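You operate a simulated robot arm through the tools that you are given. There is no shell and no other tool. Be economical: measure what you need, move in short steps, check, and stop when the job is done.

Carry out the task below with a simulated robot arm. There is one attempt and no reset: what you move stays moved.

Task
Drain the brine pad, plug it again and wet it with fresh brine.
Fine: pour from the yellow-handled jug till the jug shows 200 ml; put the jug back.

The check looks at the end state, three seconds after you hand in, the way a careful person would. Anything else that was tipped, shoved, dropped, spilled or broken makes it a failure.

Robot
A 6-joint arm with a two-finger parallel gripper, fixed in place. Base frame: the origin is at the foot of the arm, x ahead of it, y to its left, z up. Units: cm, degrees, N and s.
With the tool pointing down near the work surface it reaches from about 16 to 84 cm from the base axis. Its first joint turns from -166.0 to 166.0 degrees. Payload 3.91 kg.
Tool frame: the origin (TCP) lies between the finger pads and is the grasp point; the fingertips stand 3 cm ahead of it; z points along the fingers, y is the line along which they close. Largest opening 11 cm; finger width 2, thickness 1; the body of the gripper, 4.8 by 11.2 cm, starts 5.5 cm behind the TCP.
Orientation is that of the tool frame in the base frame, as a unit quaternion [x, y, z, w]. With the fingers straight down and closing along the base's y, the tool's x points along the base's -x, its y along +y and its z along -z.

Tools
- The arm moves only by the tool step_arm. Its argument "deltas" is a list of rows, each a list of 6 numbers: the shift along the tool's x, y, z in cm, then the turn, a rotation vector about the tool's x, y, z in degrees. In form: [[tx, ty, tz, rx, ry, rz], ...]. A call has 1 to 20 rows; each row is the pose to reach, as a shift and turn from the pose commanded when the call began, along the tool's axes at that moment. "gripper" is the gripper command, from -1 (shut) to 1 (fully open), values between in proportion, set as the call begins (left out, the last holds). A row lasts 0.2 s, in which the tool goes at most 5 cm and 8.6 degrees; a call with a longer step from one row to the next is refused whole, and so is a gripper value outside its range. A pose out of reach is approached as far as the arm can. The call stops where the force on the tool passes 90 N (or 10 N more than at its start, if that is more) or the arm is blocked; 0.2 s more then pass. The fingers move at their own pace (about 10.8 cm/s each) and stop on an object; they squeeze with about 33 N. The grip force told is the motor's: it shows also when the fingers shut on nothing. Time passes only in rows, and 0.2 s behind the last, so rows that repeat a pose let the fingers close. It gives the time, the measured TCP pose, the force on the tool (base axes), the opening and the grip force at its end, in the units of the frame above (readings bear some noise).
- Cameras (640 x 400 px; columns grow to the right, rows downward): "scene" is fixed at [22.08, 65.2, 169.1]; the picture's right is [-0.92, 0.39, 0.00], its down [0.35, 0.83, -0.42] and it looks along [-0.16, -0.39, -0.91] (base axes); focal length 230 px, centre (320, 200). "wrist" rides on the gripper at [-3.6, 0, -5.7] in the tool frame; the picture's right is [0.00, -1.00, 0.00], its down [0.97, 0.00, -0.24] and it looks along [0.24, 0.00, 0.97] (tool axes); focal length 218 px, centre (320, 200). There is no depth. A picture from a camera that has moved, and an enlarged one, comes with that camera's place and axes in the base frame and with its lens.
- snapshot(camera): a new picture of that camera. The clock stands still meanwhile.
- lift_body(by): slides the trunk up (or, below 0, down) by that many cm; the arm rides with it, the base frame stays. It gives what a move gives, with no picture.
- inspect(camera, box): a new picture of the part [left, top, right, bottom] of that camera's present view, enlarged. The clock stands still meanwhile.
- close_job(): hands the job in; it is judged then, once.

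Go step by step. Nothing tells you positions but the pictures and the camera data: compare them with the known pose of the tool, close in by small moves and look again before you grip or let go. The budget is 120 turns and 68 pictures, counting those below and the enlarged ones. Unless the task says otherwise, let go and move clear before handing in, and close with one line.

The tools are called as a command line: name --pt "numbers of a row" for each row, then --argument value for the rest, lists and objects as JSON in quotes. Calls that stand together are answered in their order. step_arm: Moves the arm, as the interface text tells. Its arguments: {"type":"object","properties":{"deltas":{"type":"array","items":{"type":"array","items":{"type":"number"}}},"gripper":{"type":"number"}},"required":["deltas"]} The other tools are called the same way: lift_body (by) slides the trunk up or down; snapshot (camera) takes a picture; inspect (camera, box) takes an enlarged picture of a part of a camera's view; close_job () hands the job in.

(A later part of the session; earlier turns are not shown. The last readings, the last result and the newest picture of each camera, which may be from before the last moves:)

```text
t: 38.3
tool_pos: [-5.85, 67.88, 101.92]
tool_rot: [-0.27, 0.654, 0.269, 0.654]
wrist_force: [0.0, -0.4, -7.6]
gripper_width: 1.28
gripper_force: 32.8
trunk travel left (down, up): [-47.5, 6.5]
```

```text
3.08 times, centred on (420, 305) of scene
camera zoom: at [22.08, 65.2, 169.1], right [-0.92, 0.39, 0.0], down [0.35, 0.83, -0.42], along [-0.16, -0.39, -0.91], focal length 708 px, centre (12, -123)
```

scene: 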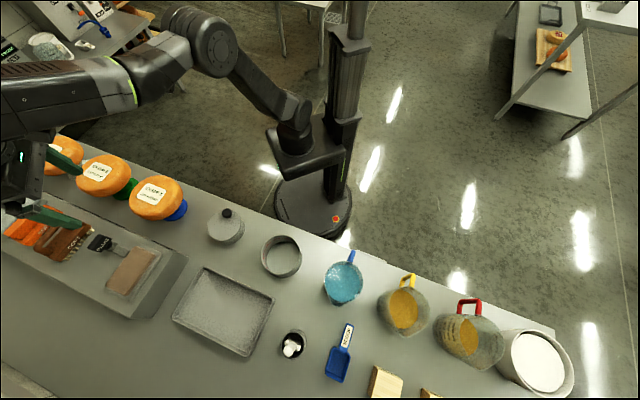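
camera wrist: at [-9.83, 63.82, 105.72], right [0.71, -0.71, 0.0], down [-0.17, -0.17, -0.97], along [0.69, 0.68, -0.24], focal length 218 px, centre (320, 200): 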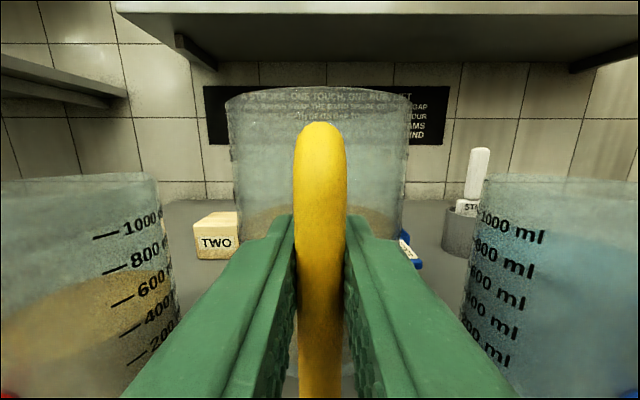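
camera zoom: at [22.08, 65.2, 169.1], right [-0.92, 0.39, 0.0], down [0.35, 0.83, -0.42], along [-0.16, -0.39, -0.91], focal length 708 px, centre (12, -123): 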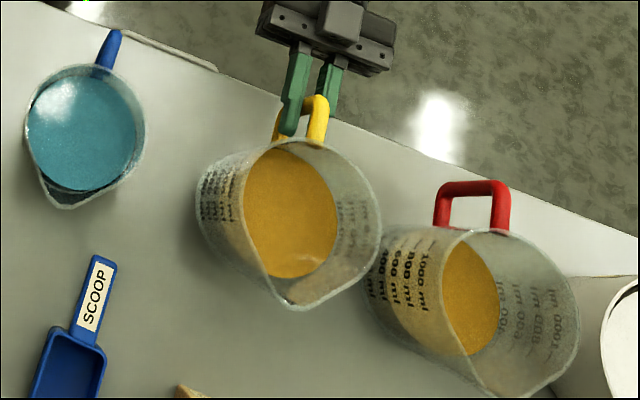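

The jug is held and weighs about 0.77 kg. I'll raise it to clear everything, then carry it level along the bench toward the pad, gently.

step_arm --pt "-1.5 0 0 0 0 0" --pt "-4 0 0 0 0 0" --pt "-7 0 0 0 0 0" --pt "-10 0 0 0 0 0" --pt "-13 0 0 0 0 0" --pt "-16 0 0 0 0 0" --pt "-18.5 0 0 0 0 0" --pt "-20 0 0 0 0 0"

step_arm --pt "0 -1 0 0 0 0" --pt "0 -3 0 0 0 0" --pt "0 -5.5 0.5 0 0 0" --pt "0 -8.5 1 0 0 0" --pt "0 -11.5 1.5 0 0 0" --pt "0 -14.5 2 0 0 0" --pt "0 -17.5 2.5 0 0 0" --pt "0 -20.5 3 0 0 0" --pt "0 -23.5 3.5 0 0 0" --pt "0 -26.5 4 0 0 0" --pt "0 -29.5 4.5 0 0 0" --pt "0 -32.5 5 0 0 0" --pt "0 -35 5.5 0 0 0" --pt "0 -37 6 0 0 0" --pt "0 -38 6 0 0 0"

snapshot --camera "scene"

```text
t: 40.1
tool_pos: [-5.71, 67.87, 122.07]
tool_rot: [-0.27, 0.654, 0.268, 0.654]
wrist_force: [-0.7, 0.1, -7.5]
gripper_width: 1.31
gripper_force: 32.4
trunk travel left (down, up): [-47.5, 6.5]
```

```text
t: 43.3
tool_pos: [25.26, 45.19, 122.23]
tool_rot: [-0.271, 0.653, 0.27, 0.654]
wrist_force: [0.0, 0.2, -7.9]
gripper_width: 1.31
gripper_force: 32.6
trunk travel left (down, up): [-47.5, 6.5]
```

```text
26 pictures are left
```

scene: 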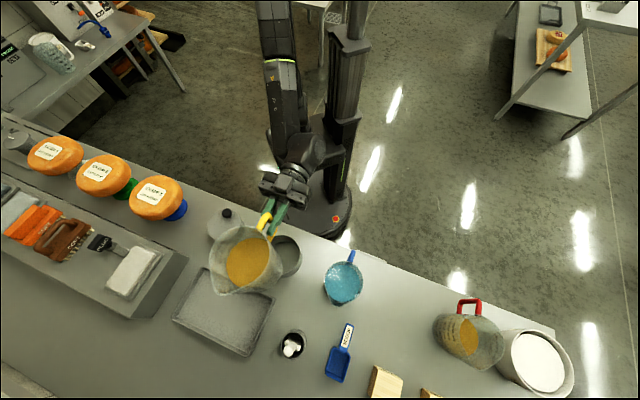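

The carry is going smoothly. I'll do the second half, up to the pouring stand-off.

step_arm --pt "0 -1 0 0 0 0" --pt "0 -3 0 0 0 0" --pt "0 -5.5 0.5 0 0 0" --pt "0 -8.5 1 0 0 0" --pt "0 -11.5 1.5 0 0 0" --pt "0 -14.5 2 0 0 0" --pt "0 -17.5 2.5 0 0 0" --pt "0 -20.5 3 0 0 0" --pt "0 -23.5 3.5 0 0 0" --pt "0 -26.5 4 0 0 0" --pt "0 -29.5 4.5 0 0 0" --pt "0 -32.5 5 0 0 0" --pt "0 -35 5.3 0 0 0" --pt "0 -36.7 5.5 0 0 0" --pt "0 -37.5 5.5 0 0 0"

inspect --camera "scene" --box '[90, 150, 250, 290]'

```text
t: 46.5
tool_pos: [31.2, 40.5, 123.83]
tool_rot: [-0.268, 0.655, 0.267, 0.654]
wrist_force: [-0.7, -0.3, -7.2]
gripper_width: 1.31
gripper_force: 33.2
out of reach, approached as far as the arm can: row 4, 5, 6, 7, 8, 9, 10, 11, 12, 13, 14, 15
trunk travel left (down, up): [-47.5, 6.5]
```

```text
2.86 times, centred on (170, 220) of scene
camera zoom: at [22.08, 65.2, 169.1], right [-0.92, 0.39, 0.0], down [0.35, 0.83, -0.42], along [-0.16, -0.39, -0.91], focal length 657 px, centre (749, 143)
```

zoom: 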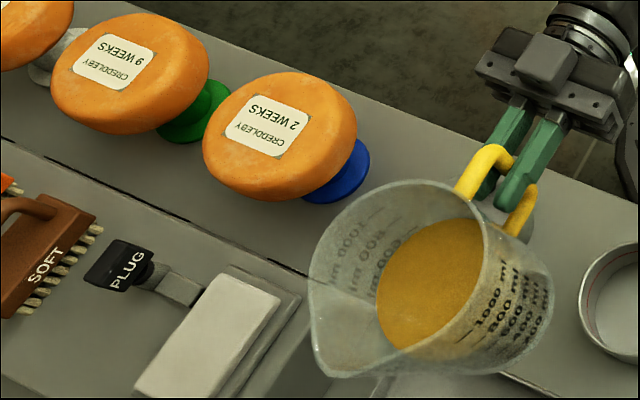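

The arm can't continue there, probably because it is folded too close to the base. I'll move forward first to unfold it.

step_arm --pt "0 0 1.5 0 0 0" --pt "0 0 4 0 0 0" --pt "0 0 7 0 0 0" --pt "0 0 9.5 0 0 0" --pt "0 0 11 0 0 0"

step_arm --pt "0 -1 0 0 0 0" --pt "0 -3 0 0 0 0" --pt "0 -5.5 0 0 0 0" --pt "0 -8 0 0 0 0" --pt "0 -10 0 0 0 0"

```text
t: 47.7
tool_pos: [38.3, 49.47, 122.96]
tool_rot: [-0.267, 0.656, 0.265, 0.654]
wrist_force: [0.8, -0.5, -7.4]
gripper_width: 1.29
gripper_force: 32.9
out of reach, approached as far as the arm can: row 2, 3, 4, 5
trunk travel left (down, up): [-47.5, 6.5]
```

```text
t: 48.9
tool_pos: [38.56, 49.09, 123.74]
tool_rot: [-0.266, 0.657, 0.264, 0.654]
wrist_force: [-0.1, -0.1, -8.7]
gripper_width: 1.31
gripper_force: 33.3
out of reach, approached as far as the arm can: row 1, 2, 3, 4, 5
trunk travel left (down, up): [-47.5, 6.5]
```

A wrist limit blocks this heading here. I'll swing the jug about the base instead, letting the heading turn to about 18°; I can still pour onto the pad from that side.

step_arm --pt "0 -2.43 0 2.7 0 0" --pt "0 -4.86 -0.06 5.4 0 0" --pt "0 -7.27 -0.24 8.1 0 0" --pt "0 -9.66 -0.52 10.8 0 0" --pt "0 -12.03 -0.88 13.5 0 0" --pt "0 -14.38 -1.33 16.2 0 0" --pt "0 -16.7 -1.88 18.9 0 0" --pt "0 -18.98 -2.52 21.6 0 0" --pt "0 -21.22 -3.24 24.3 0 0" --pt "0 -23.44 -4.04 27 0 0"

snapshot --camera "scene"

```text
t: 51.1
tool_pos: [52.2, 29.74, 123.79]
tool_rot: [-0.11, 0.699, 0.108, 0.698]
wrist_force: [0.0, -0.3, -7.0]
gripper_width: 1.28
gripper_force: 32.9
trunk travel left (down, up): [-47.5, 6.5]
```

```text
24 pictures are left
```

scene: 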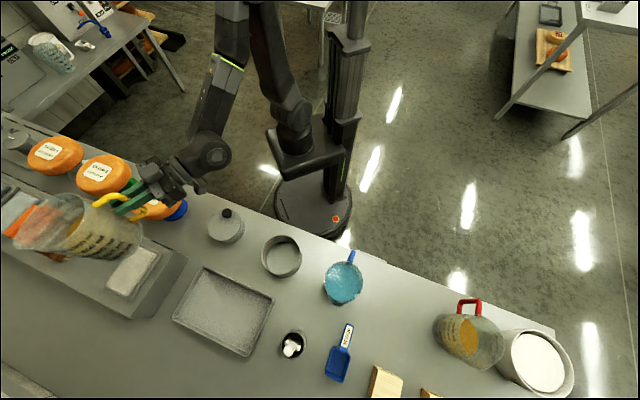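

The jug is now above the pad region. I'll read its scale from this side.

inspect --camera "scene" --box '[30, 180, 150, 270]'

```text
4.44 times, centred on (90, 225) of scene
camera zoom: at [22.08, 65.2, 169.1], right [-0.92, 0.39, 0.0], down [0.35, 0.83, -0.42], along [-0.16, -0.39, -0.91], focal length 1022 px, centre (1342, 89)
```

zoom: 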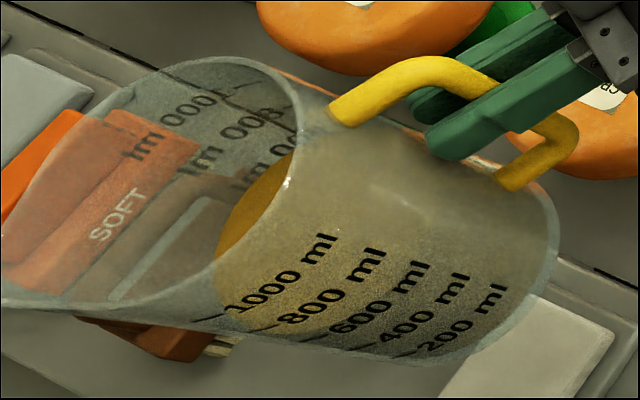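

The level is just below 600 on the far wall, about 520–550 ml. I'll tilt gradually to 48°, keeping the spout over the pad and coming down to pouring height, then check where the spout is.

step_arm --pt "0.15 0 -0.35 0 4 0" --pt "0.3 0 -0.67 0 8 0" --pt "0.4 0 -0.85 0 12 0" --pt "0.52 0 -1.02 0 16 0" --pt "0.62 0 -1.05 0 20 0" --pt "0.73 0 -1.03 0 24 0" --pt "0.85 0 -0.9 0 28 0" --pt "0.96 0 -0.69 0 32 0" --pt "1.1 0 -0.4 0 36 0" --pt "1.25 0 -0.02 0 40 0" --pt "1.45 0 0.45 0 44 0" --pt "1.67 0 0.97 0 48 0"

inspect --camera "scene" --box '[50, 180, 210, 310]'

```text
t: 53.7
tool_pos: [53.16, 30.23, 122.14]
tool_rot: [-0.145, 0.923, 0.055, 0.352]
wrist_force: [-0.1, -0.5, -8.0]
gripper_width: 1.3
gripper_force: 33.1
trunk travel left (down, up): [-47.5, 6.5]
```

```text
3.08 times, centred on (130, 245) of scene
camera zoom: at [22.08, 65.2, 169.1], right [-0.92, 0.39, 0.0], down [0.35, 0.83, -0.42], along [-0.16, -0.39, -0.91], focal length 708 px, centre (905, 62)
```

zoom: 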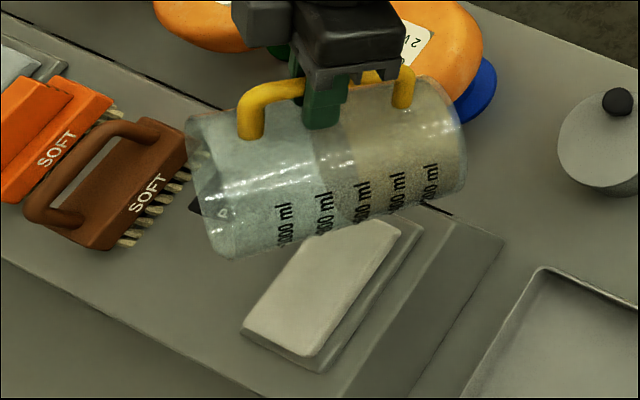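

The spout is over the pad. I'll go on to 58°, lowering slightly, and watch for the start of flow.

step_arm --pt "-0.49 0 0.36 0 4 0" --pt "-1.0 0 0.82 0 8 0" --pt "-1.27 0 1.08 0 10 0" --pt "-1.27 0 1.08 0 10 0" --pt "-1.27 0 1.08 0 10 0"

inspect --camera "scene" --box '[50, 180, 210, 310]'

```text
t: 54.9
tool_pos: [54.86, 30.69, 122.41]
tool_rot: [-0.15, 0.95, 0.043, 0.272]
wrist_force: [-0.1, 1.1, -7.4]
gripper_width: 1.3
gripper_force: 32.9
trunk travel left (down, up): [-47.5, 6.5]
```

```text
3.08 times, centred on (130, 245) of scene
camera zoom: at [22.08, 65.2, 169.1], right [-0.92, 0.39, 0.0], down [0.35, 0.83, -0.42], along [-0.16, -0.39, -0.91], focal length 708 px, centre (905, 62)
```

zoom: 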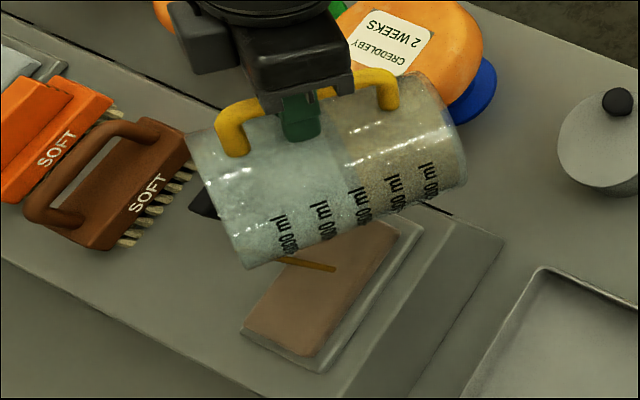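

It is pouring onto the pad, which is turning brown. I'll hold briefly and track it.

step_arm --pt "0 0 0 0 0 0" --pt "0 0 0 0 0 0" --pt "0 0 0 0 0 0"

inspect --camera "scene" --box '[90, 190, 190, 280]'

```text
t: 55.7
tool_pos: [54.72, 30.66, 122.36]
tool_rot: [-0.15, 0.95, 0.043, 0.272]
wrist_force: [-0.2, -0.1, -6.3]
gripper_width: 1.31
gripper_force: 33.2
trunk travel left (down, up): [-47.5, 6.5]
```

```text
4.44 times, centred on (140, 235) of scene
camera zoom: at [22.08, 65.2, 169.1], right [-0.92, 0.39, 0.0], down [0.35, 0.83, -0.42], along [-0.16, -0.39, -0.91], focal length 1022 px, centre (1120, 44)
```

zoom: 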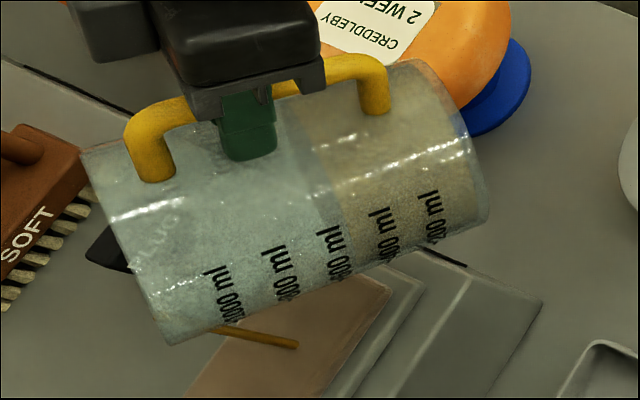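

The flow is steady and modest, with the boundary now just below the 600 mark. I'll hold about 1.6 s more.

step_arm --pt "0 0 0 0 0 0" --pt "0 0 0 0 0 0" --pt "0 0 0 0 0 0" --pt "0 0 0 0 0 0" --pt "0 0 0 0 0 0" --pt "0 0 0 0 0 0" --pt "0 0 0 0 0 0"

inspect --camera "scene" --box '[90, 190, 190, 280]'

```text
t: 57.3
tool_pos: [54.76, 30.64, 122.3]
tool_rot: [-0.15, 0.95, 0.043, 0.272]
wrist_force: [-0.4, 0.3, -6.4]
gripper_width: 1.32
gripper_force: 32.8
trunk travel left (down, up): [-47.5, 6.5]
```

```text
4.44 times, centred on (140, 235) of scene
camera zoom: at [22.08, 65.2, 169.1], right [-0.92, 0.39, 0.0], down [0.35, 0.83, -0.42], along [-0.16, -0.39, -0.91], focal length 1022 px, centre (1120, 44)
```

zoom: 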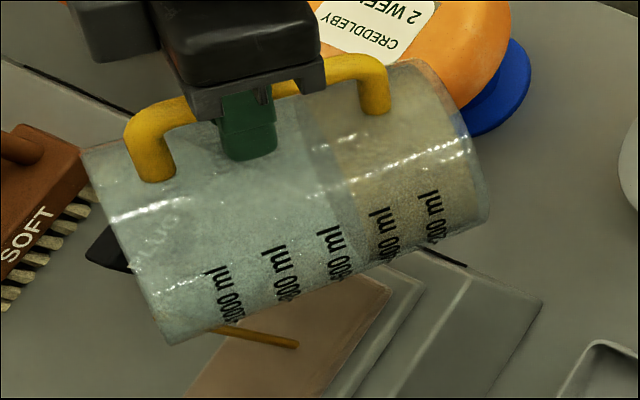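

It pours slowly (about 25 ml/s) and is near 500 now. I'll add 4° of tilt and hold for 3 s.

step_arm --pt "-0.58 0 -0.18 0 2 0" --pt "-1.16 0 -0.38 0 4 0" --pt "-1.16 0 -0.38 0 4 0" --pt "-1.16 0 -0.38 0 4 0" --pt "-1.16 0 -0.38 0 4 0" --pt "-1.16 0 -0.38 0 4 0" --pt "-1.16 0 -0.38 0 4 0" --pt "-1.16 0 -0.38 0 4 0" --pt "-1.16 0 -0.38 0 4 0" --pt "-1.16 0 -0.38 0 4 0" --pt "-1.16 0 -0.38 0 4 0" --pt "-1.16 0 -0.38 0 4 0" --pt "-1.16 0 -0.38 0 4 0" --pt "-1.16 0 -0.38 0 4 0"

inspect --camera "scene" --box '[90, 190, 190, 280]'

```text
t: 60.3
tool_pos: [55.53, 30.89, 123.29]
tool_rot: [-0.152, 0.959, 0.038, 0.238]
wrist_force: [0.1, -0.8, -5.9]
gripper_width: 1.28
gripper_force: 32.8
trunk travel left (down, up): [-47.5, 6.5]
```

```text
4.44 times, centred on (140, 235) of scene
camera zoom: at [22.08, 65.2, 169.1], right [-0.92, 0.39, 0.0], down [0.35, 0.83, -0.42], along [-0.16, -0.39, -0.91], focal length 1022 px, centre (1120, 44)
```

zoom: 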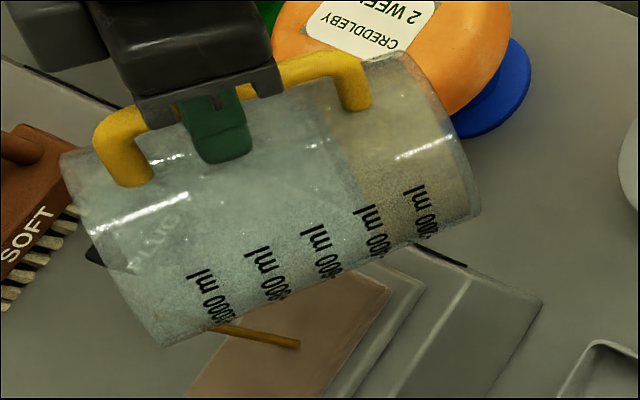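

The level is now about 390 on the scale. I'll hold for 3 s more.

step_arm --pt "0 0 0 0 0 0" --pt "0 0 0 0 0 0" --pt "0 0 0 0 0 0" --pt "0 0 0 0 0 0" --pt "0 0 0 0 0 0" --pt "0 0 0 0 0 0" --pt "0 0 0 0 0 0" --pt "0 0 0 0 0 0" --pt "0 0 0 0 0 0" --pt "0 0 0 0 0 0" --pt "0 0 0 0 0 0" --pt "0 0 0 0 0 0" --pt "0 0 0 0 0 0" --pt "0 0 0 0 0 0"

inspect --camera "scene" --box '[90, 190, 190, 280]'

```text
t: 63.3
tool_pos: [55.54, 30.87, 123.3]
tool_rot: [-0.151, 0.959, 0.038, 0.239]
wrist_force: [-0.4, -0.9, -5.6]
gripper_width: 1.3
gripper_force: 33.3
trunk travel left (down, up): [-47.5, 6.5]
```

```text
4.44 times, centred on (140, 235) of scene
camera zoom: at [22.08, 65.2, 169.1], right [-0.92, 0.39, 0.0], down [0.35, 0.83, -0.42], along [-0.16, -0.39, -0.91], focal length 1022 px, centre (1120, 44)
```

zoom: 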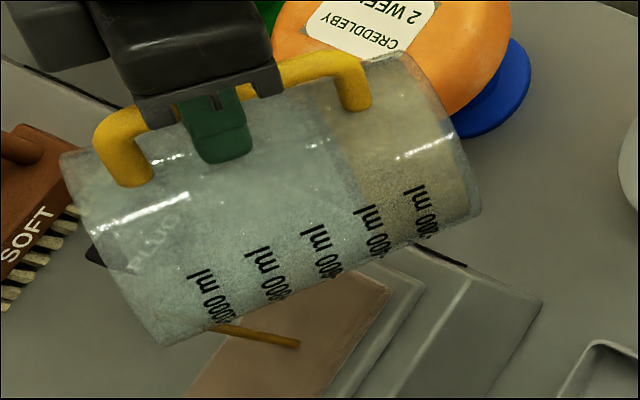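

The flow has nearly stopped at this tilt. I'll add 4° more and hold for about 2.4 s.

step_arm --pt "-0.58 0 -0.18 0 2 0" --pt "-1.16 0 -0.38 0 4 0" --pt "-1.16 0 -0.38 0 4 0" --pt "-1.16 0 -0.38 0 4 0" --pt "-1.16 0 -0.38 0 4 0" --pt "-1.16 0 -0.38 0 4 0" --pt "-1.16 0 -0.38 0 4 0" --pt "-1.16 0 -0.38 0 4 0" --pt "-1.16 0 -0.38 0 4 0" --pt "-1.16 0 -0.38 0 4 0" --pt "-1.16 0 -0.38 0 4 0"

inspect --camera "scene" --box '[90, 190, 190, 280]'

```text
t: 65.7
tool_pos: [56.25, 31.02, 124.11]
tool_rot: [-0.152, 0.966, 0.032, 0.205]
wrist_force: [-0.8, -0.4, -4.2]
gripper_width: 1.32
gripper_force: 32.4
trunk travel left (down, up): [-47.5, 6.5]
```

```text
4.44 times, centred on (140, 235) of scene
camera zoom: at [22.08, 65.2, 169.1], right [-0.92, 0.39, 0.0], down [0.35, 0.83, -0.42], along [-0.16, -0.39, -0.91], focal length 1022 px, centre (1120, 44)
```

zoom: 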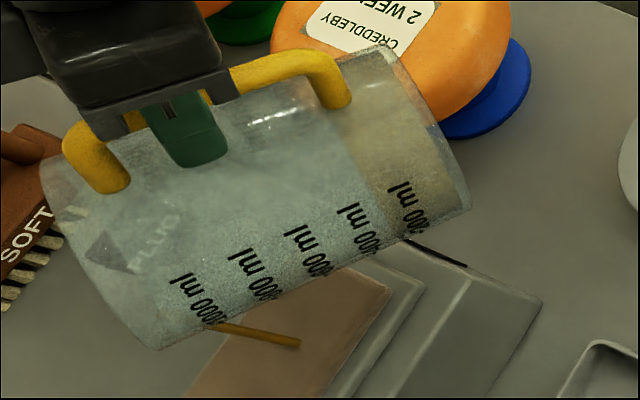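

The level is about 290 and each 4° releases roughly 95 ml. I'll add 2.5° and hold.

step_arm --pt "-0.36 0 -0.12 0 1.25 0" --pt "-0.72 0 -0.25 0 2.5 0" --pt "-0.72 0 -0.25 0 2.5 0" --pt "-0.72 0 -0.25 0 2.5 0" --pt "-0.72 0 -0.25 0 2.5 0" --pt "-0.72 0 -0.25 0 2.5 0" --pt "-0.72 0 -0.25 0 2.5 0" --pt "-0.72 0 -0.25 0 2.5 0" --pt "-0.72 0 -0.25 0 2.5 0" --pt "-0.72 0 -0.25 0 2.5 0" --pt "-0.72 0 -0.25 0 2.5 0" --pt "-0.72 0 -0.25 0 2.5 0"

inspect --camera "scene" --box '[120, 190, 180, 250]'

```text
t: 68.3
tool_pos: [56.81, 31.2, 124.76]
tool_rot: [-0.153, 0.97, 0.029, 0.185]
wrist_force: [0.4, -0.5, -3.9]
gripper_width: 1.3
gripper_force: 33.1
trunk travel left (down, up): [-47.5, 6.5]
```

```text
6.67 times, centred on (150, 220) of scene
camera zoom: at [22.08, 65.2, 169.1], right [-0.92, 0.39, 0.0], down [0.35, 0.83, -0.42], along [-0.16, -0.39, -0.91], focal length 1534 px, centre (1453, 67)
```

zoom: 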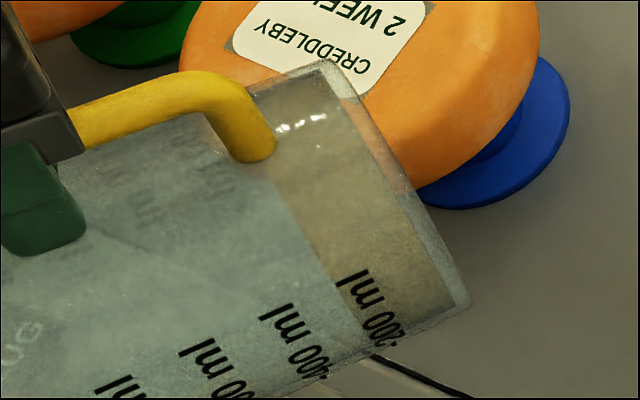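

The reading is close to 220–230. I'll tip back to stop the flow and read the scale carefully.

step_arm --pt "0.6 0 0.2 0 -8 0" --pt "1.2 0 0.4 0 -16 0" --pt "1.8 0 0.6 0 -24 0" --pt "1.8 0 0.6 0 -24 0" --pt "1.8 0 0.6 0 -24 0"

inspect --camera "scene" --box '[110, 190, 170, 250]'

inspect --camera "scene" --box '[50, 180, 210, 310]'

```text
t: 69.5
tool_pos: [55.39, 30.76, 123.36]
tool_rot: [-0.143, 0.91, 0.061, 0.384]
wrist_force: [0.0, 0.6, -4.4]
gripper_width: 1.28
gripper_force: 33.0
trunk travel left (down, up): [-47.5, 6.5]
```

```text
6.67 times, centred on (140, 220) of scene
camera zoom: at [22.08, 65.2, 169.1], right [-0.92, 0.39, 0.0], down [0.35, 0.83, -0.42], along [-0.16, -0.39, -0.91], focal length 1534 px, centre (1520, 67)
```

zoom: 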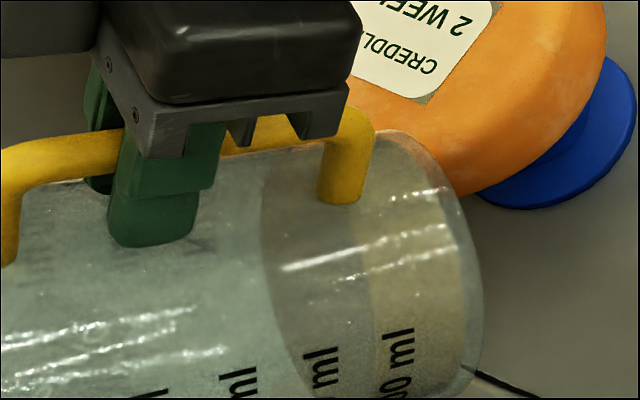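

```text
3.08 times, centred on (130, 245) of scene
camera zoom: at [22.08, 65.2, 169.1], right [-0.92, 0.39, 0.0], down [0.35, 0.83, -0.42], along [-0.16, -0.39, -0.91], focal length 708 px, centre (905, 62)
```

zoom: 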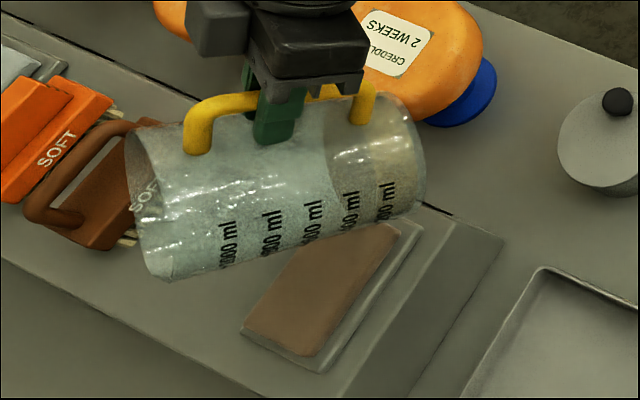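

I need a cleaner reading, so I'll bring the jug fully upright.

step_arm --pt "0 0 0 0 -8 0" --pt "0 0 0 0 -16 0" --pt "0 0 0 0 -24 0" --pt "0 0 0 0 -32 0" --pt "0 0 0 0 -39 0" --pt "0 0 0 0 -44.5 0" --pt "0 0 0 0 -44.5 0"

inspect --camera "scene" --box '[60, 190, 140, 260]'

```text
t: 71.1
tool_pos: [55.33, 30.79, 123.37]
tool_rot: [-0.11, 0.698, 0.11, 0.699]
wrist_force: [-0.5, 0.0, -4.1]
gripper_width: 1.3
gripper_force: 33.3
trunk travel left (down, up): [-47.5, 6.5]
```

```text
5.71 times, centred on (100, 225) of scene
camera zoom: at [22.08, 65.2, 169.1], right [-0.92, 0.39, 0.0], down [0.35, 0.83, -0.42], along [-0.16, -0.39, -0.91], focal length 1315 px, centre (1577, 57)
```

zoom: 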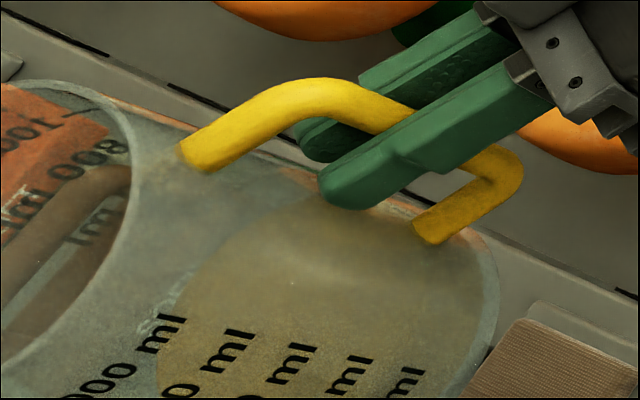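

inspect --camera "scene" --box '[80, 215, 150, 260]'

```text
8.89 times, centred on (115, 238) of scene
camera zoom: at [22.08, 65.2, 169.1], right [-0.92, 0.39, 0.0], down [0.35, 0.83, -0.42], along [-0.16, -0.39, -0.91], focal length 2045 px, centre (2142, -133)
```

zoom: 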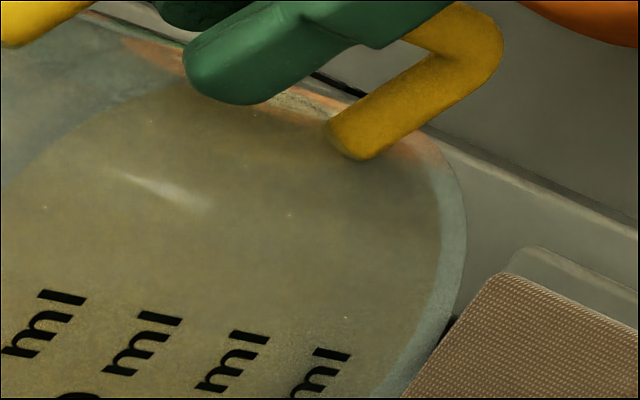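

The reading is around 240 ml, so about 40 ml more is needed. I'll tip again to about 70.5°, hold, and check edge-on.

step_arm --pt "-0.2 0 0.2 0 8 0" --pt "-0.4 0 0.45 0 16 0" --pt "-0.6 0 0.7 0 24 0" --pt "-0.8 0 0.9 0 32 0" --pt "-1.0 0 1.1 0 40 0" --pt "-1.2 0 1.4 0 48 0" --pt "-1.4 0 1.6 0 56 0" --pt "-1.6 0 1.8 0 63 0" --pt "-1.77 0 2.0 0 68 0" --pt "-1.77 0 2.0 0 70.6 0" --pt "-1.77 0 2.0 0 70.6 0" --pt "-1.77 0 2.0 0 70.6 0" --pt "-1.77 0 2.0 0 70.6 0" --pt "-1.77 0 2.0 0 70.6 0" --pt "-1.77 0 2.0 0 70.6 0" --pt "-1.77 0 2.0 0 70.6 0" --pt "-1.77 0 2.0 0 70.6 0" --pt "-1.77 0 2.0 0 70.6 0" --pt "-1.77 0 2.0 0 70.6 0" --pt "-1.77 0 2.0 0 70.6 0"

inspect --camera "scene" --box '[130, 210, 180, 250]'

```text
t: 75.3
tool_pos: [57.38, 31.41, 125.14]
tool_rot: [-0.153, 0.974, 0.027, 0.167]
wrist_force: [0.3, 1.1, -4.0]
gripper_width: 1.32
gripper_force: 32.8
trunk travel left (down, up): [-47.5, 6.5]
```

```text
10.00 times, centred on (155, 230) of scene
camera zoom: at [22.08, 65.2, 169.1], right [-0.92, 0.39, 0.0], down [0.35, 0.83, -0.42], along [-0.16, -0.39, -0.91], focal length 2301 px, centre (1970, -100)
```

zoom: 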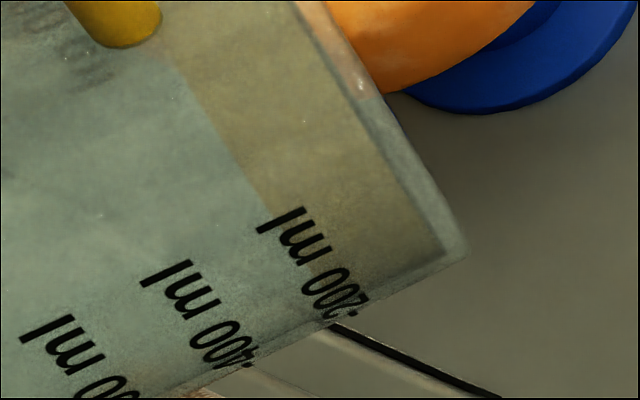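

The boundary now runs through the middle of the "200 ml" mark, so I'll tip back upright straight away.

step_arm --pt "0 0 0 0 -8 0" --pt "0 0 0 0 -16 0" --pt "0 0 0 0 -24 0" --pt "0 0 0 0 -32 0" --pt "0 0 0 0 -40 0" --pt "0 0 0 0 -48 0" --pt "0 0 0 0 -56 0" --pt "0 0 0 0 -64 0" --pt "0 0 0 0 -70.5 0" --pt "0 0 0 0 -70.5 0"

snapshot --camera "scene"

```text
t: 77.5
tool_pos: [57.24, 31.38, 125.25]
tool_rot: [-0.11, 0.699, 0.11, 0.698]
wrist_force: [-0.4, -0.1, -3.0]
gripper_width: 1.29
gripper_force: 32.7
trunk travel left (down, up): [-47.5, 6.5]
```

```text
9 pictures are left
```

scene: 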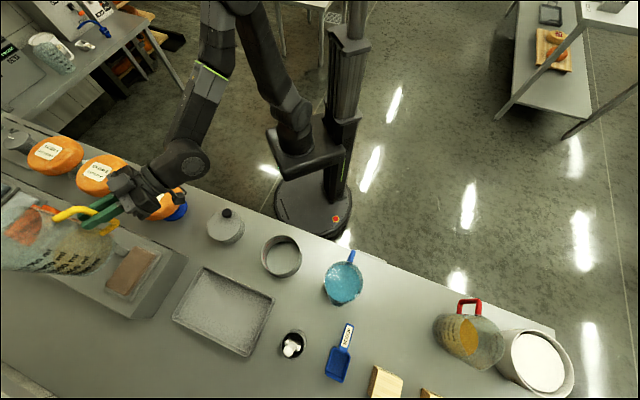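

The pour is done with nothing spilled. I'll carry the jug back along the same route, swinging first.

step_arm --pt "0 0 -1 0 0 0" --pt "0 0 -3 0 0 0" --pt "0 0 -5.3 0 0 0" --pt "0 2.26 -5.6 -2.7 0 0" --pt "0 4.59 -5.97 -5.4 0 0" --pt "0 6.91 -6.44 -8.1 0 0" --pt "0 9.22 -7.0 -10.8 0 0" --pt "0 11.52 -7.66 -13.5 0 0" --pt "0 13.8 -8.43 -16.2 0 0" --pt "0 16.06 -9.26 -18.9 0 0" --pt "0 18.29 -10.2 -21.6 0 0" --pt "0 20.48 -11.23 -24.3 0 0" --pt "0 22.64 -12.35 -27 0 0"

```text
t: 80.3
tool_pos: [38.27, 49.09, 125.29]
tool_rot: [-0.269, 0.655, 0.268, 0.653]
wrist_force: [0.5, -1.2, -4.3]
gripper_width: 1.3
gripper_force: 33.0
trunk travel left (down, up): [-47.5, 6.5]
```

I'm back at heading 45°. Next I'll go to above the jug's original place.

step_arm --pt "0 1 -0.4 0 0 0" --pt "0 3 -1.2 0 0 0" --pt "0 6 -2.4 0 0 0" --pt "0 9.2 -3.7 0 0 0" --pt "0 12.5 -5 0 0 0" --pt "0 16 -6.4 0 0 0" --pt "0 19.5 -7.8 0 0 0" --pt "0 23 -9.2 0 0 0" --pt "0 26.5 -10.6 0 0 0" --pt "0 30 -12 0 0 0" --pt "0 33.5 -13.4 0 0 0" --pt "0 37 -14.8 0 0 0" --pt "0 40 -16.1 0 0 0" --pt "0 42.5 -17.1 0 0 0" --pt "0 44 -17.7 0 0 0" --pt "0 44.4 -17.88 0 0 0" --pt "0 44.4 -17.88 0 0 0"

```text
t: 83.9
tool_pos: [-5.37, 68.1, 125.09]
tool_rot: [-0.271, 0.654, 0.27, 0.653]
wrist_force: [-0.6, -0.1, -2.8]
gripper_width: 1.33
gripper_force: 33.4
trunk travel left (down, up): [-47.5, 6.5]
```

I'm over the original place. I'll correct a little and lower to just above the bench.

step_arm --pt "1.5 0.16 -0.45 0 0 0" --pt "4.5 0.16 -0.45 0 0 0" --pt "8 0.16 -0.45 0 0 0" --pt "11.5 0.16 -0.45 0 0 0" --pt "15 0.16 -0.45 0 0 0" --pt "18.5 0.16 -0.45 0 0 0" --pt "21.5 0.16 -0.45 0 0 0" --pt "24 0.16 -0.45 0 0 0" --pt "26 0.16 -0.45 0 0 0" --pt "26.6 0.16 -0.45 0 0 0" --pt "26.6 0.16 -0.45 0 0 0"

snapshot --camera "wrist"

```text
t: 86.3
tool_pos: [-5.85, 67.86, 98.67]
tool_rot: [-0.27, 0.654, 0.27, 0.653]
wrist_force: [-0.8, 0.2, -3.6]
gripper_width: 1.3
gripper_force: 32.5
trunk travel left (down, up): [-47.5, 6.5]
```

```text
8 pictures are left
camera wrist: at [-9.97, 63.79, 102.27], right [0.71, -0.71, 0.0], down [-0.17, -0.17, -0.97], along [0.69, 0.68, -0.24], focal length 218 px, centre (320, 200)
```

wrist: 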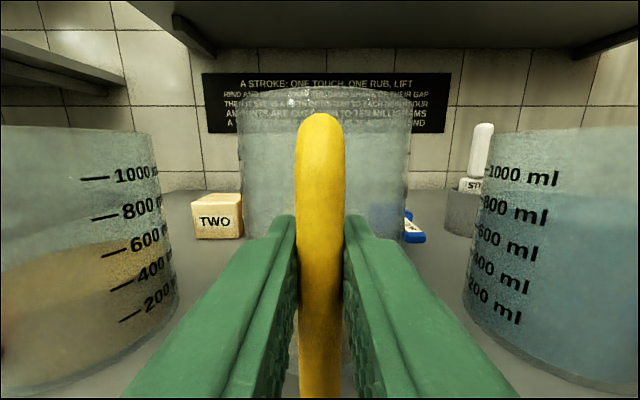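

I'll lower in small steps to feel for contact.

step_arm --pt "0.5 0 0 0 0 0" --pt "1.0 0 0 0 0 0" --pt "1.3 0 0 0 0 0" --pt "1.4 0 0 0 0 0" --pt "1.4 0 0 0 0 0"

```text
t: 87.5
tool_pos: [-5.89, 67.88, 97.4]
tool_rot: [-0.27, 0.653, 0.27, 0.654]
wrist_force: [-2.2, -1.9, 7.2]
gripper_width: 1.29
gripper_force: 33.2
trunk travel left (down, up): [-47.5, 6.5]
```

It is on the bench. I'll open the gripper and then back straight out.

step_arm --pt "-0.1 0 0 0 0 0" --pt "-0.1 0 0 0 0 0" --pt "-0.1 0 0 0 0 0" --pt "-0.1 0 0 0 0 0" --gripper 0.1

step_arm --pt "0 0 -1 0 0 0" --pt "0 0 -3 0 0 0" --pt "0 0 -6 0 0 0" --pt "0 0 -9 0 0 0" --pt "0 0 -12 0 0 0"

snapshot --camera "wrist"

```text
t: 88.5
tool_pos: [-5.82, 67.86, 97.38]
tool_rot: [-0.27, 0.654, 0.27, 0.653]
wrist_force: [-0.5, 0.5, 0.2]
gripper_width: 6.05
gripper_force: 0.0
trunk travel left (down, up): [-47.5, 6.5]
```

```text
t: 89.7
tool_pos: [-14.46, 59.43, 97.46]
tool_rot: [-0.269, 0.654, 0.269, 0.653]
wrist_force: [0.2, -0.1, 0.4]
gripper_width: 6.06
gripper_force: 0.0
trunk travel left (down, up): [-47.5, 6.5]
```

```text
7 pictures are left
camera wrist: at [-18.49, 55.39, 101.16], right [0.71, -0.71, 0.0], down [-0.17, -0.17, -0.97], along [0.69, 0.68, -0.24], focal length 218 px, centre (320, 200)
```

wrist: 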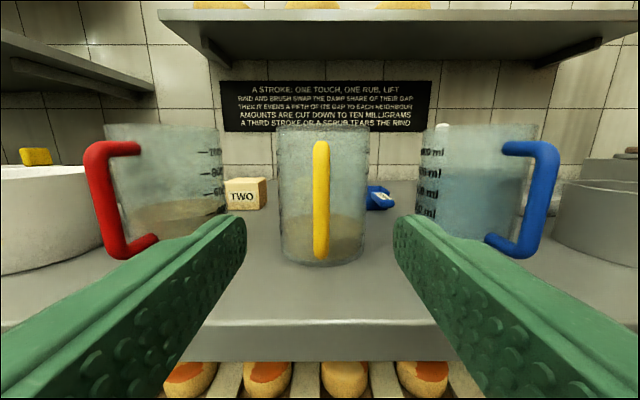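

The jug stands back in its spot. I'll shift sideways to see its scale and verify the reading.

step_arm --pt "0 -4 0 0 0 0" --pt "0 -8 0 0 0 0" --pt "1 -12 1 0 0 0" --pt "3 -15 2.5 0 0 0" --pt "4 -16 3 0 0 0" --pt "4 -16 3 0 0 0"

inspect --camera "wrist" --box '[40, 80, 260, 300]'

```text
t: 91.1
tool_pos: [-1.3, 50.78, 93.93]
tool_rot: [-0.271, 0.654, 0.268, 0.653]
wrist_force: [0.3, -0.1, -0.4]
gripper_width: 6.04
gripper_force: 0.1
out of reach, approached as far as the arm can: row 5, 6
trunk travel left (down, up): [-47.5, 6.5]
```

```text
1.82 times, centred on (150, 190) of wrist
camera zoom: at [-5.4, 46.77, 97.59], right [0.7, -0.71, 0.0], down [-0.17, -0.17, -0.97], along [0.69, 0.68, -0.24], focal length 397 px, centre (629, 218)
```

zoom: 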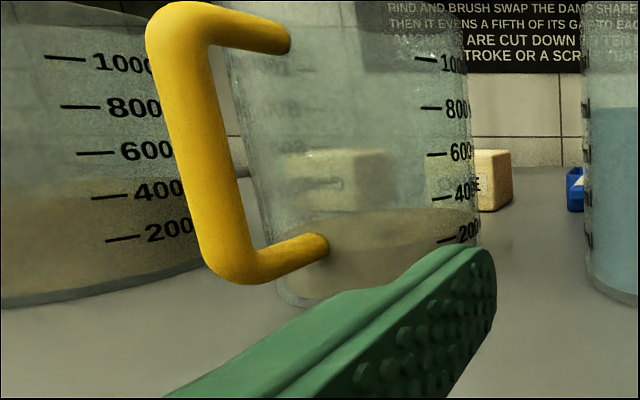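

inspect --camera "wrist" --box '[160, 175, 220, 225]'

```text
8.00 times, centred on (190, 200) of wrist
camera zoom: at [-5.4, 46.77, 97.59], right [0.7, -0.71, 0.0], down [-0.17, -0.17, -0.97], along [0.69, 0.68, -0.24], focal length 1746 px, centre (1360, 200)
```

zoom: 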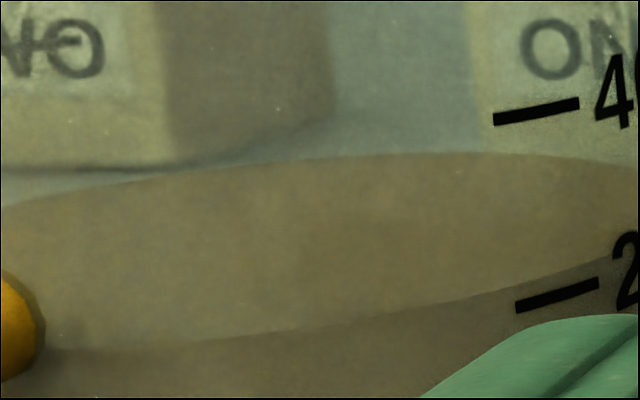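

The scale reads about 220 ml, slightly high. I'll re-grip the jug in the same way and pour about 20 ml more.

step_arm --pt "-1 3 -1 0 0 0" --pt "-2 7 -2.5 0 0 0" --pt "-3.45 11 -3.19 0 0 0" --pt "-3.45 15.42 -3.19 0 0 0" --pt "-3.45 15.42 -3.19 0 0 0"

```text
t: 92.3
tool_pos: [-14.59, 59.6, 97.45]
tool_rot: [-0.27, 0.654, 0.27, 0.653]
wrist_force: [0.7, 0.1, -0.5]
gripper_width: 6.04
gripper_force: 0.1
trunk travel left (down, up): [-47.5, 6.5]
```

step_arm --pt "0 -0.2 3 0 0 0" --pt "0 -0.25 6 0 0 0" --pt "0 -0.25 9 0 0 0" --pt "0 -0.25 11 0 0 0" --pt "0 -0.25 12 0 0 0" --pt "0 -0.25 12 0 0 0"

step_arm --pt "0 0 0 0 0 0" --pt "0 0 0 0 0 0" --pt "0 0 0 0 0 0" --pt "0 0 0 0 0 0" --gripper -1

step_arm --pt "-0.5 0 0 0 0 0" --pt "-1.5 0 0 0 0 0" --pt "-3 0 0 0 0 0" --pt "-6 0 0 0 0 0" --pt "-9 0 0 0 0 0" --pt "-12 0 0 0 0 0" --pt "-15 0 0 0 0 0" --pt "-18 0 0 0 0 0" --pt "-21 0 0 0 0 0" --pt "-24 0 0 0 0 0" --pt "-26.5 0 0 0 0 0" --pt "-27.6 0 0 0 0 0"

```text
t: 93.7
tool_pos: [-5.81, 67.7, 97.36]
tool_rot: [-0.27, 0.654, 0.269, 0.653]
wrist_force: [-0.3, -0.8, 0.6]
gripper_width: 6.06
gripper_force: 0.1
trunk travel left (down, up): [-47.5, 6.5]
```

```text
t: 94.7
tool_pos: [-5.81, 67.66, 97.22]
tool_rot: [-0.27, 0.654, 0.269, 0.653]
wrist_force: [0.4, 0.1, -0.4]
gripper_width: 1.3
gripper_force: 33.2
trunk travel left (down, up): [-47.5, 6.5]
```

```text
t: 97.3
tool_pos: [-5.75, 67.74, 124.96]
tool_rot: [-0.271, 0.654, 0.27, 0.653]
wrist_force: [-0.6, -0.3, -3.2]
gripper_width: 1.27
gripper_force: 33.1
trunk travel left (down, up): [-47.5, 6.5]
```

The jug is held and lifted. I'll carry it back over to the swing point, then around to the pad.

step_arm --pt "0 -1 0.4 0 0 0" --pt "0 -3 1.2 0 0 0" --pt "0 -6 2.4 0 0 0" --pt "0 -9.2 3.7 0 0 0" --pt "0 -12.5 5 0 0 0" --pt "0 -16 6.4 0 0 0" --pt "0 -19.5 7.8 0 0 0" --pt "0 -23 9.2 0 0 0" --pt "0 -26.5 10.6 0 0 0" --pt "0 -30 12 0 0 0" --pt "0 -33.5 13.4 0 0 0" --pt "0 -37 14.8 0 0 0" --pt "0 -40 16.1 0 0 0" --pt "0 -42.5 17.1 0 0 0" --pt "0 -44 17.7 0 0 0" --pt "0 -44.3 17.9 0 0 0"

step_arm --pt "0 -2.43 0 2.7 0 0" --pt "0 -4.86 -0.06 5.4 0 0" --pt "0 -7.27 -0.24 8.1 0 0" --pt "0 -9.66 -0.52 10.8 0 0" --pt "0 -12.03 -0.88 13.5 0 0" --pt "0 -14.38 -1.33 16.2 0 0" --pt "0 -16.7 -1.88 18.9 0 0" --pt "0 -18.98 -2.52 21.6 0 0" --pt "0 -21.22 -3.24 24.3 0 0" --pt "0 -23.44 -4.04 27 0 0" --pt "0 -23.44 -4.04 27 0 0"

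```text
t: 100.7
tool_pos: [38.03, 48.86, 124.87]
tool_rot: [-0.269, 0.656, 0.268, 0.653]
wrist_force: [0.2, 0.2, -3.6]
gripper_width: 1.3
gripper_force: 33.0
trunk travel left (down, up): [-47.5, 6.5]
```

```text
t: 103.1
tool_pos: [51.73, 29.59, 124.97]
tool_rot: [-0.11, 0.699, 0.11, 0.698]
wrist_force: [0.5, -0.9, -3.9]
gripper_width: 1.3
gripper_force: 32.6
trunk travel left (down, up): [-47.5, 6.5]
```

I'll tip again, this time to about 71.6°, with the spout at the same point over the pad.

step_arm --pt "0 0 0.6 0 8 0" --pt "0 0 1.3 0 16 0" --pt "0 0 2 0 24 0" --pt "0 0 2.7 0 32 0" --pt "0 0 3.4 0 40 0" --pt "0 0 4.1 0 48 0" --pt "0 0 4.8 0 56 0" --pt "0 0 5.5 0 63 0" --pt "-0.1 0 5.8 0 68 0" --pt "-0.15 0 5.95 0 71.6 0" --pt "-0.15 0 5.95 0 71.6 0" --pt "-0.15 0 5.95 0 71.6 0" --pt "-0.15 0 5.95 0 71.6 0" --pt "-0.15 0 5.95 0 71.6 0" --pt "-0.15 0 5.95 0 71.6 0" --pt "-0.15 0 5.95 0 71.6 0" --pt "-0.15 0 5.95 0 71.6 0" --pt "-0.15 0 5.95 0 71.6 0"

inspect --camera "scene" --box '[130, 210, 180, 250]'

```text
t: 106.9
tool_pos: [57.6, 31.34, 124.88]
tool_rot: [-0.153, 0.975, 0.024, 0.158]
wrist_force: [-0.3, -0.3, -3.6]
gripper_width: 1.28
gripper_force: 33.1
trunk travel left (down, up): [-47.5, 6.5]
```

```text
10.00 times, centred on (155, 230) of scene
camera zoom: at [22.08, 65.2, 169.1], right [-0.92, 0.39, 0.0], down [0.35, 0.83, -0.42], along [-0.16, -0.39, -0.91], focal length 2301 px, centre (1970, -100)
```

zoom: 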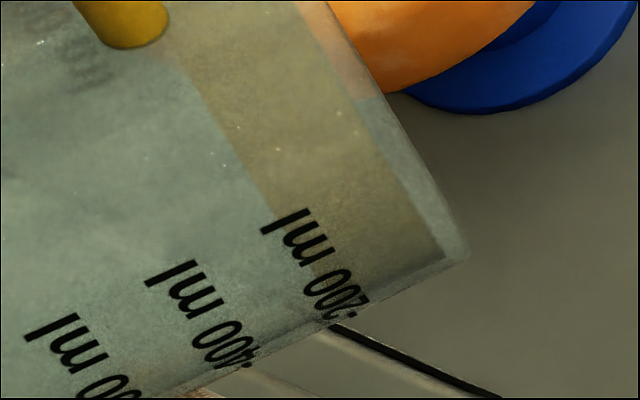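

It is almost unchanged, so it needs a bit more tilt. I'll add 1.5° and hold.

step_arm --pt "-0.43 0 -0.13 0 1.5 0" --pt "-0.43 0 -0.13 0 1.5 0" --pt "-0.43 0 -0.13 0 1.5 0" --pt "-0.43 0 -0.13 0 1.5 0" --pt "-0.43 0 -0.13 0 1.5 0" --pt "-0.43 0 -0.13 0 1.5 0" --pt "-0.43 0 -0.13 0 1.5 0" --pt "-0.43 0 -0.13 0 1.5 0" --pt "-0.43 0 -0.13 0 1.5 0" --pt "-0.43 0 -0.13 0 1.5 0"

inspect --camera "scene" --box '[130, 210, 180, 250]'

```text
t: 109.1
tool_pos: [57.92, 31.45, 125.27]
tool_rot: [-0.153, 0.977, 0.022, 0.144]
wrist_force: [-0.9, 0.6, -3.6]
gripper_width: 1.29
gripper_force: 33.2
trunk travel left (down, up): [-47.5, 6.5]
```

```text
10.00 times, centred on (155, 230) of scene
camera zoom: at [22.08, 65.2, 169.1], right [-0.92, 0.39, 0.0], down [0.35, 0.83, -0.42], along [-0.16, -0.39, -0.91], focal length 2301 px, centre (1970, -100)
```

zoom: 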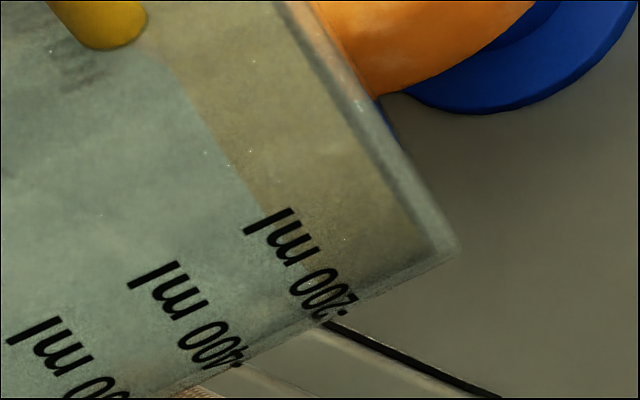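

The level has dropped to about 208–210. I'll add 0.6° and hold, then tip back upright.

step_arm --pt "-0.17 0 -0.05 0 0.6 0" --pt "-0.17 0 -0.05 0 0.6 0" --pt "-0.17 0 -0.05 0 0.6 0" --pt "-0.17 0 -0.05 0 0.6 0" --pt "-0.17 0 -0.05 0 0.6 0" --pt "-0.17 0 -0.05 0 0.6 0" --pt "-0.17 0 -0.05 0 0.6 0" --pt "-0.17 0 -0.05 0 0.6 0" --pt "-0.17 0 -0.05 0 0.6 0"

step_arm --pt "0 0 0 0 -8 0" --pt "0 0 0 0 -16 0" --pt "0 0 0 0 -24 0" --pt "0 0 0 0 -32 0" --pt "0 0 0 0 -40 0" --pt "0 0 0 0 -48 0" --pt "0 0 0 0 -56 0" --pt "0 0 0 0 -64 0" --pt "0 0 0 0 -71 0" --pt "0 0 0 0 -73.7 0" --pt "0 0 0 0 -73.7 0"

```text
t: 111.1
tool_pos: [58.0, 31.51, 125.4]
tool_rot: [-0.154, 0.978, 0.022, 0.139]
wrist_force: [-0.4, -0.1, -3.3]
gripper_width: 1.3
gripper_force: 33.1
trunk travel left (down, up): [-47.5, 6.5]
```

```text
t: 113.5
tool_pos: [58.0, 31.55, 125.35]
tool_rot: [-0.109, 0.699, 0.108, 0.698]
wrist_force: [0.4, -1.1, -2.2]
gripper_width: 1.31
gripper_force: 33.6
trunk travel left (down, up): [-47.5, 6.5]
```

The jug is upright again, so I'll carry it back the same way.

step_arm --pt "0 0 -1 0 0 0" --pt "0 0 -3.5 0 0 0" --pt "0 0 -6.07 0 0 0" --pt "0 2.26 -6.37 -2.7 0 0" --pt "0 4.59 -6.74 -5.4 0 0" --pt "0 6.91 -7.21 -8.1 0 0" --pt "0 9.22 -7.77 -10.8 0 0" --pt "0 11.52 -8.43 -13.5 0 0" --pt "0 13.8 -9.2 -16.2 0 0" --pt "0 16.06 -10.03 -18.9 0 0" --pt "0 18.29 -10.97 -21.6 0 0" --pt "0 20.48 -12.0 -24.3 0 0" --pt "0 22.64 -13.12 -27.2 0 0" --pt "0 22.64 -13.12 -27.2 0 0"

step_arm --pt "0 1 -0.4 0 0 0" --pt "0 3 -1.2 0 0 0" --pt "0 6 -2.4 0 0 0" --pt "0 9.2 -3.7 0 0 0" --pt "0 12.5 -5 0 0 0" --pt "0 16 -6.4 0 0 0" --pt "0 19.5 -7.8 0 0 0" --pt "0 23 -9.2 0 0 0" --pt "0 26.5 -10.6 0 0 0" --pt "0 30 -12 0 0 0" --pt "0 33.5 -13.4 0 0 0" --pt "0 37 -14.8 0 0 0" --pt "0 40 -16.1 0 0 0" --pt "0 42.5 -17.1 0 0 0" --pt "0 44 -17.7 0 0 0" --pt "0 44.4 -17.9 0 0 0" --pt "0 44.4 -17.9 0 0 0"

```text
t: 116.5
tool_pos: [38.56, 49.06, 125.54]
tool_rot: [-0.269, 0.655, 0.268, 0.653]
wrist_force: [0.3, 0.1, -3.2]
gripper_width: 1.32
gripper_force: 32.9
trunk travel left (down, up): [-47.5, 6.5]
```

```text
t: 120.1
tool_pos: [-5.42, 67.57, 125.29]
tool_rot: [-0.271, 0.654, 0.27, 0.653]
wrist_force: [1.3, -1.0, -4.0]
gripper_width: 1.3
gripper_force: 32.9
trunk travel left (down, up): [-47.5, 6.5]
```

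step_arm --pt "1.5 0.3 -0.2 0 0 0" --pt "4.5 0.3 -0.2 0 0 0" --pt "8 0.3 -0.2 0 0 0" --pt "11.5 0.3 -0.2 0 0 0" --pt "15 0.3 -0.2 0 0 0" --pt "18.5 0.3 -0.2 0 0 0" --pt "21.5 0.3 -0.2 0 0 0" --pt "24 0.3 -0.2 0 0 0" --pt "26 0.3 -0.2 0 0 0" --pt "26.8 0.3 -0.2 0 0 0" --pt "26.8 0.3 -0.2 0 0 0"

step_arm --pt "0.4 0 0 0 0 0" --pt "0.8 0 0 0 0 0" --pt "1.0 0 0 0 0 0" --pt "1.0 0 0 0 0 0"

```text
t: 122.5
tool_pos: [-5.85, 67.95, 98.67]
tool_rot: [-0.272, 0.653, 0.271, 0.652]
wrist_force: [1.1, 0.2, -3.3]
gripper_width: 1.3
gripper_force: 33.0
trunk travel left (down, up): [-47.5, 6.5]
```

```text
t: 123.5
tool_pos: [-5.86, 67.73, 97.68]
tool_rot: [-0.271, 0.654, 0.27, 0.653]
wrist_force: [0.0, 1.0, -3.9]
gripper_width: 1.3
gripper_force: 33.0
trunk travel left (down, up): [-47.5, 6.5]
```

No contact yet, so I'll lower in finer steps.

step_arm --pt "0.2 0 0 0 0 0" --pt "0.35 0 0 0 0 0" --pt "0.5 0 0 0 0 0" --pt "0.5 0 0 0 0 0"

```text
t: 124.5
tool_pos: [-6.04, 67.76, 97.2]
tool_rot: [-0.27, 0.653, 0.272, 0.653]
wrist_force: [0.7, -0.2, 0.8]
gripper_width: 1.3
gripper_force: 32.9
trunk travel left (down, up): [-47.5, 6.5]
```

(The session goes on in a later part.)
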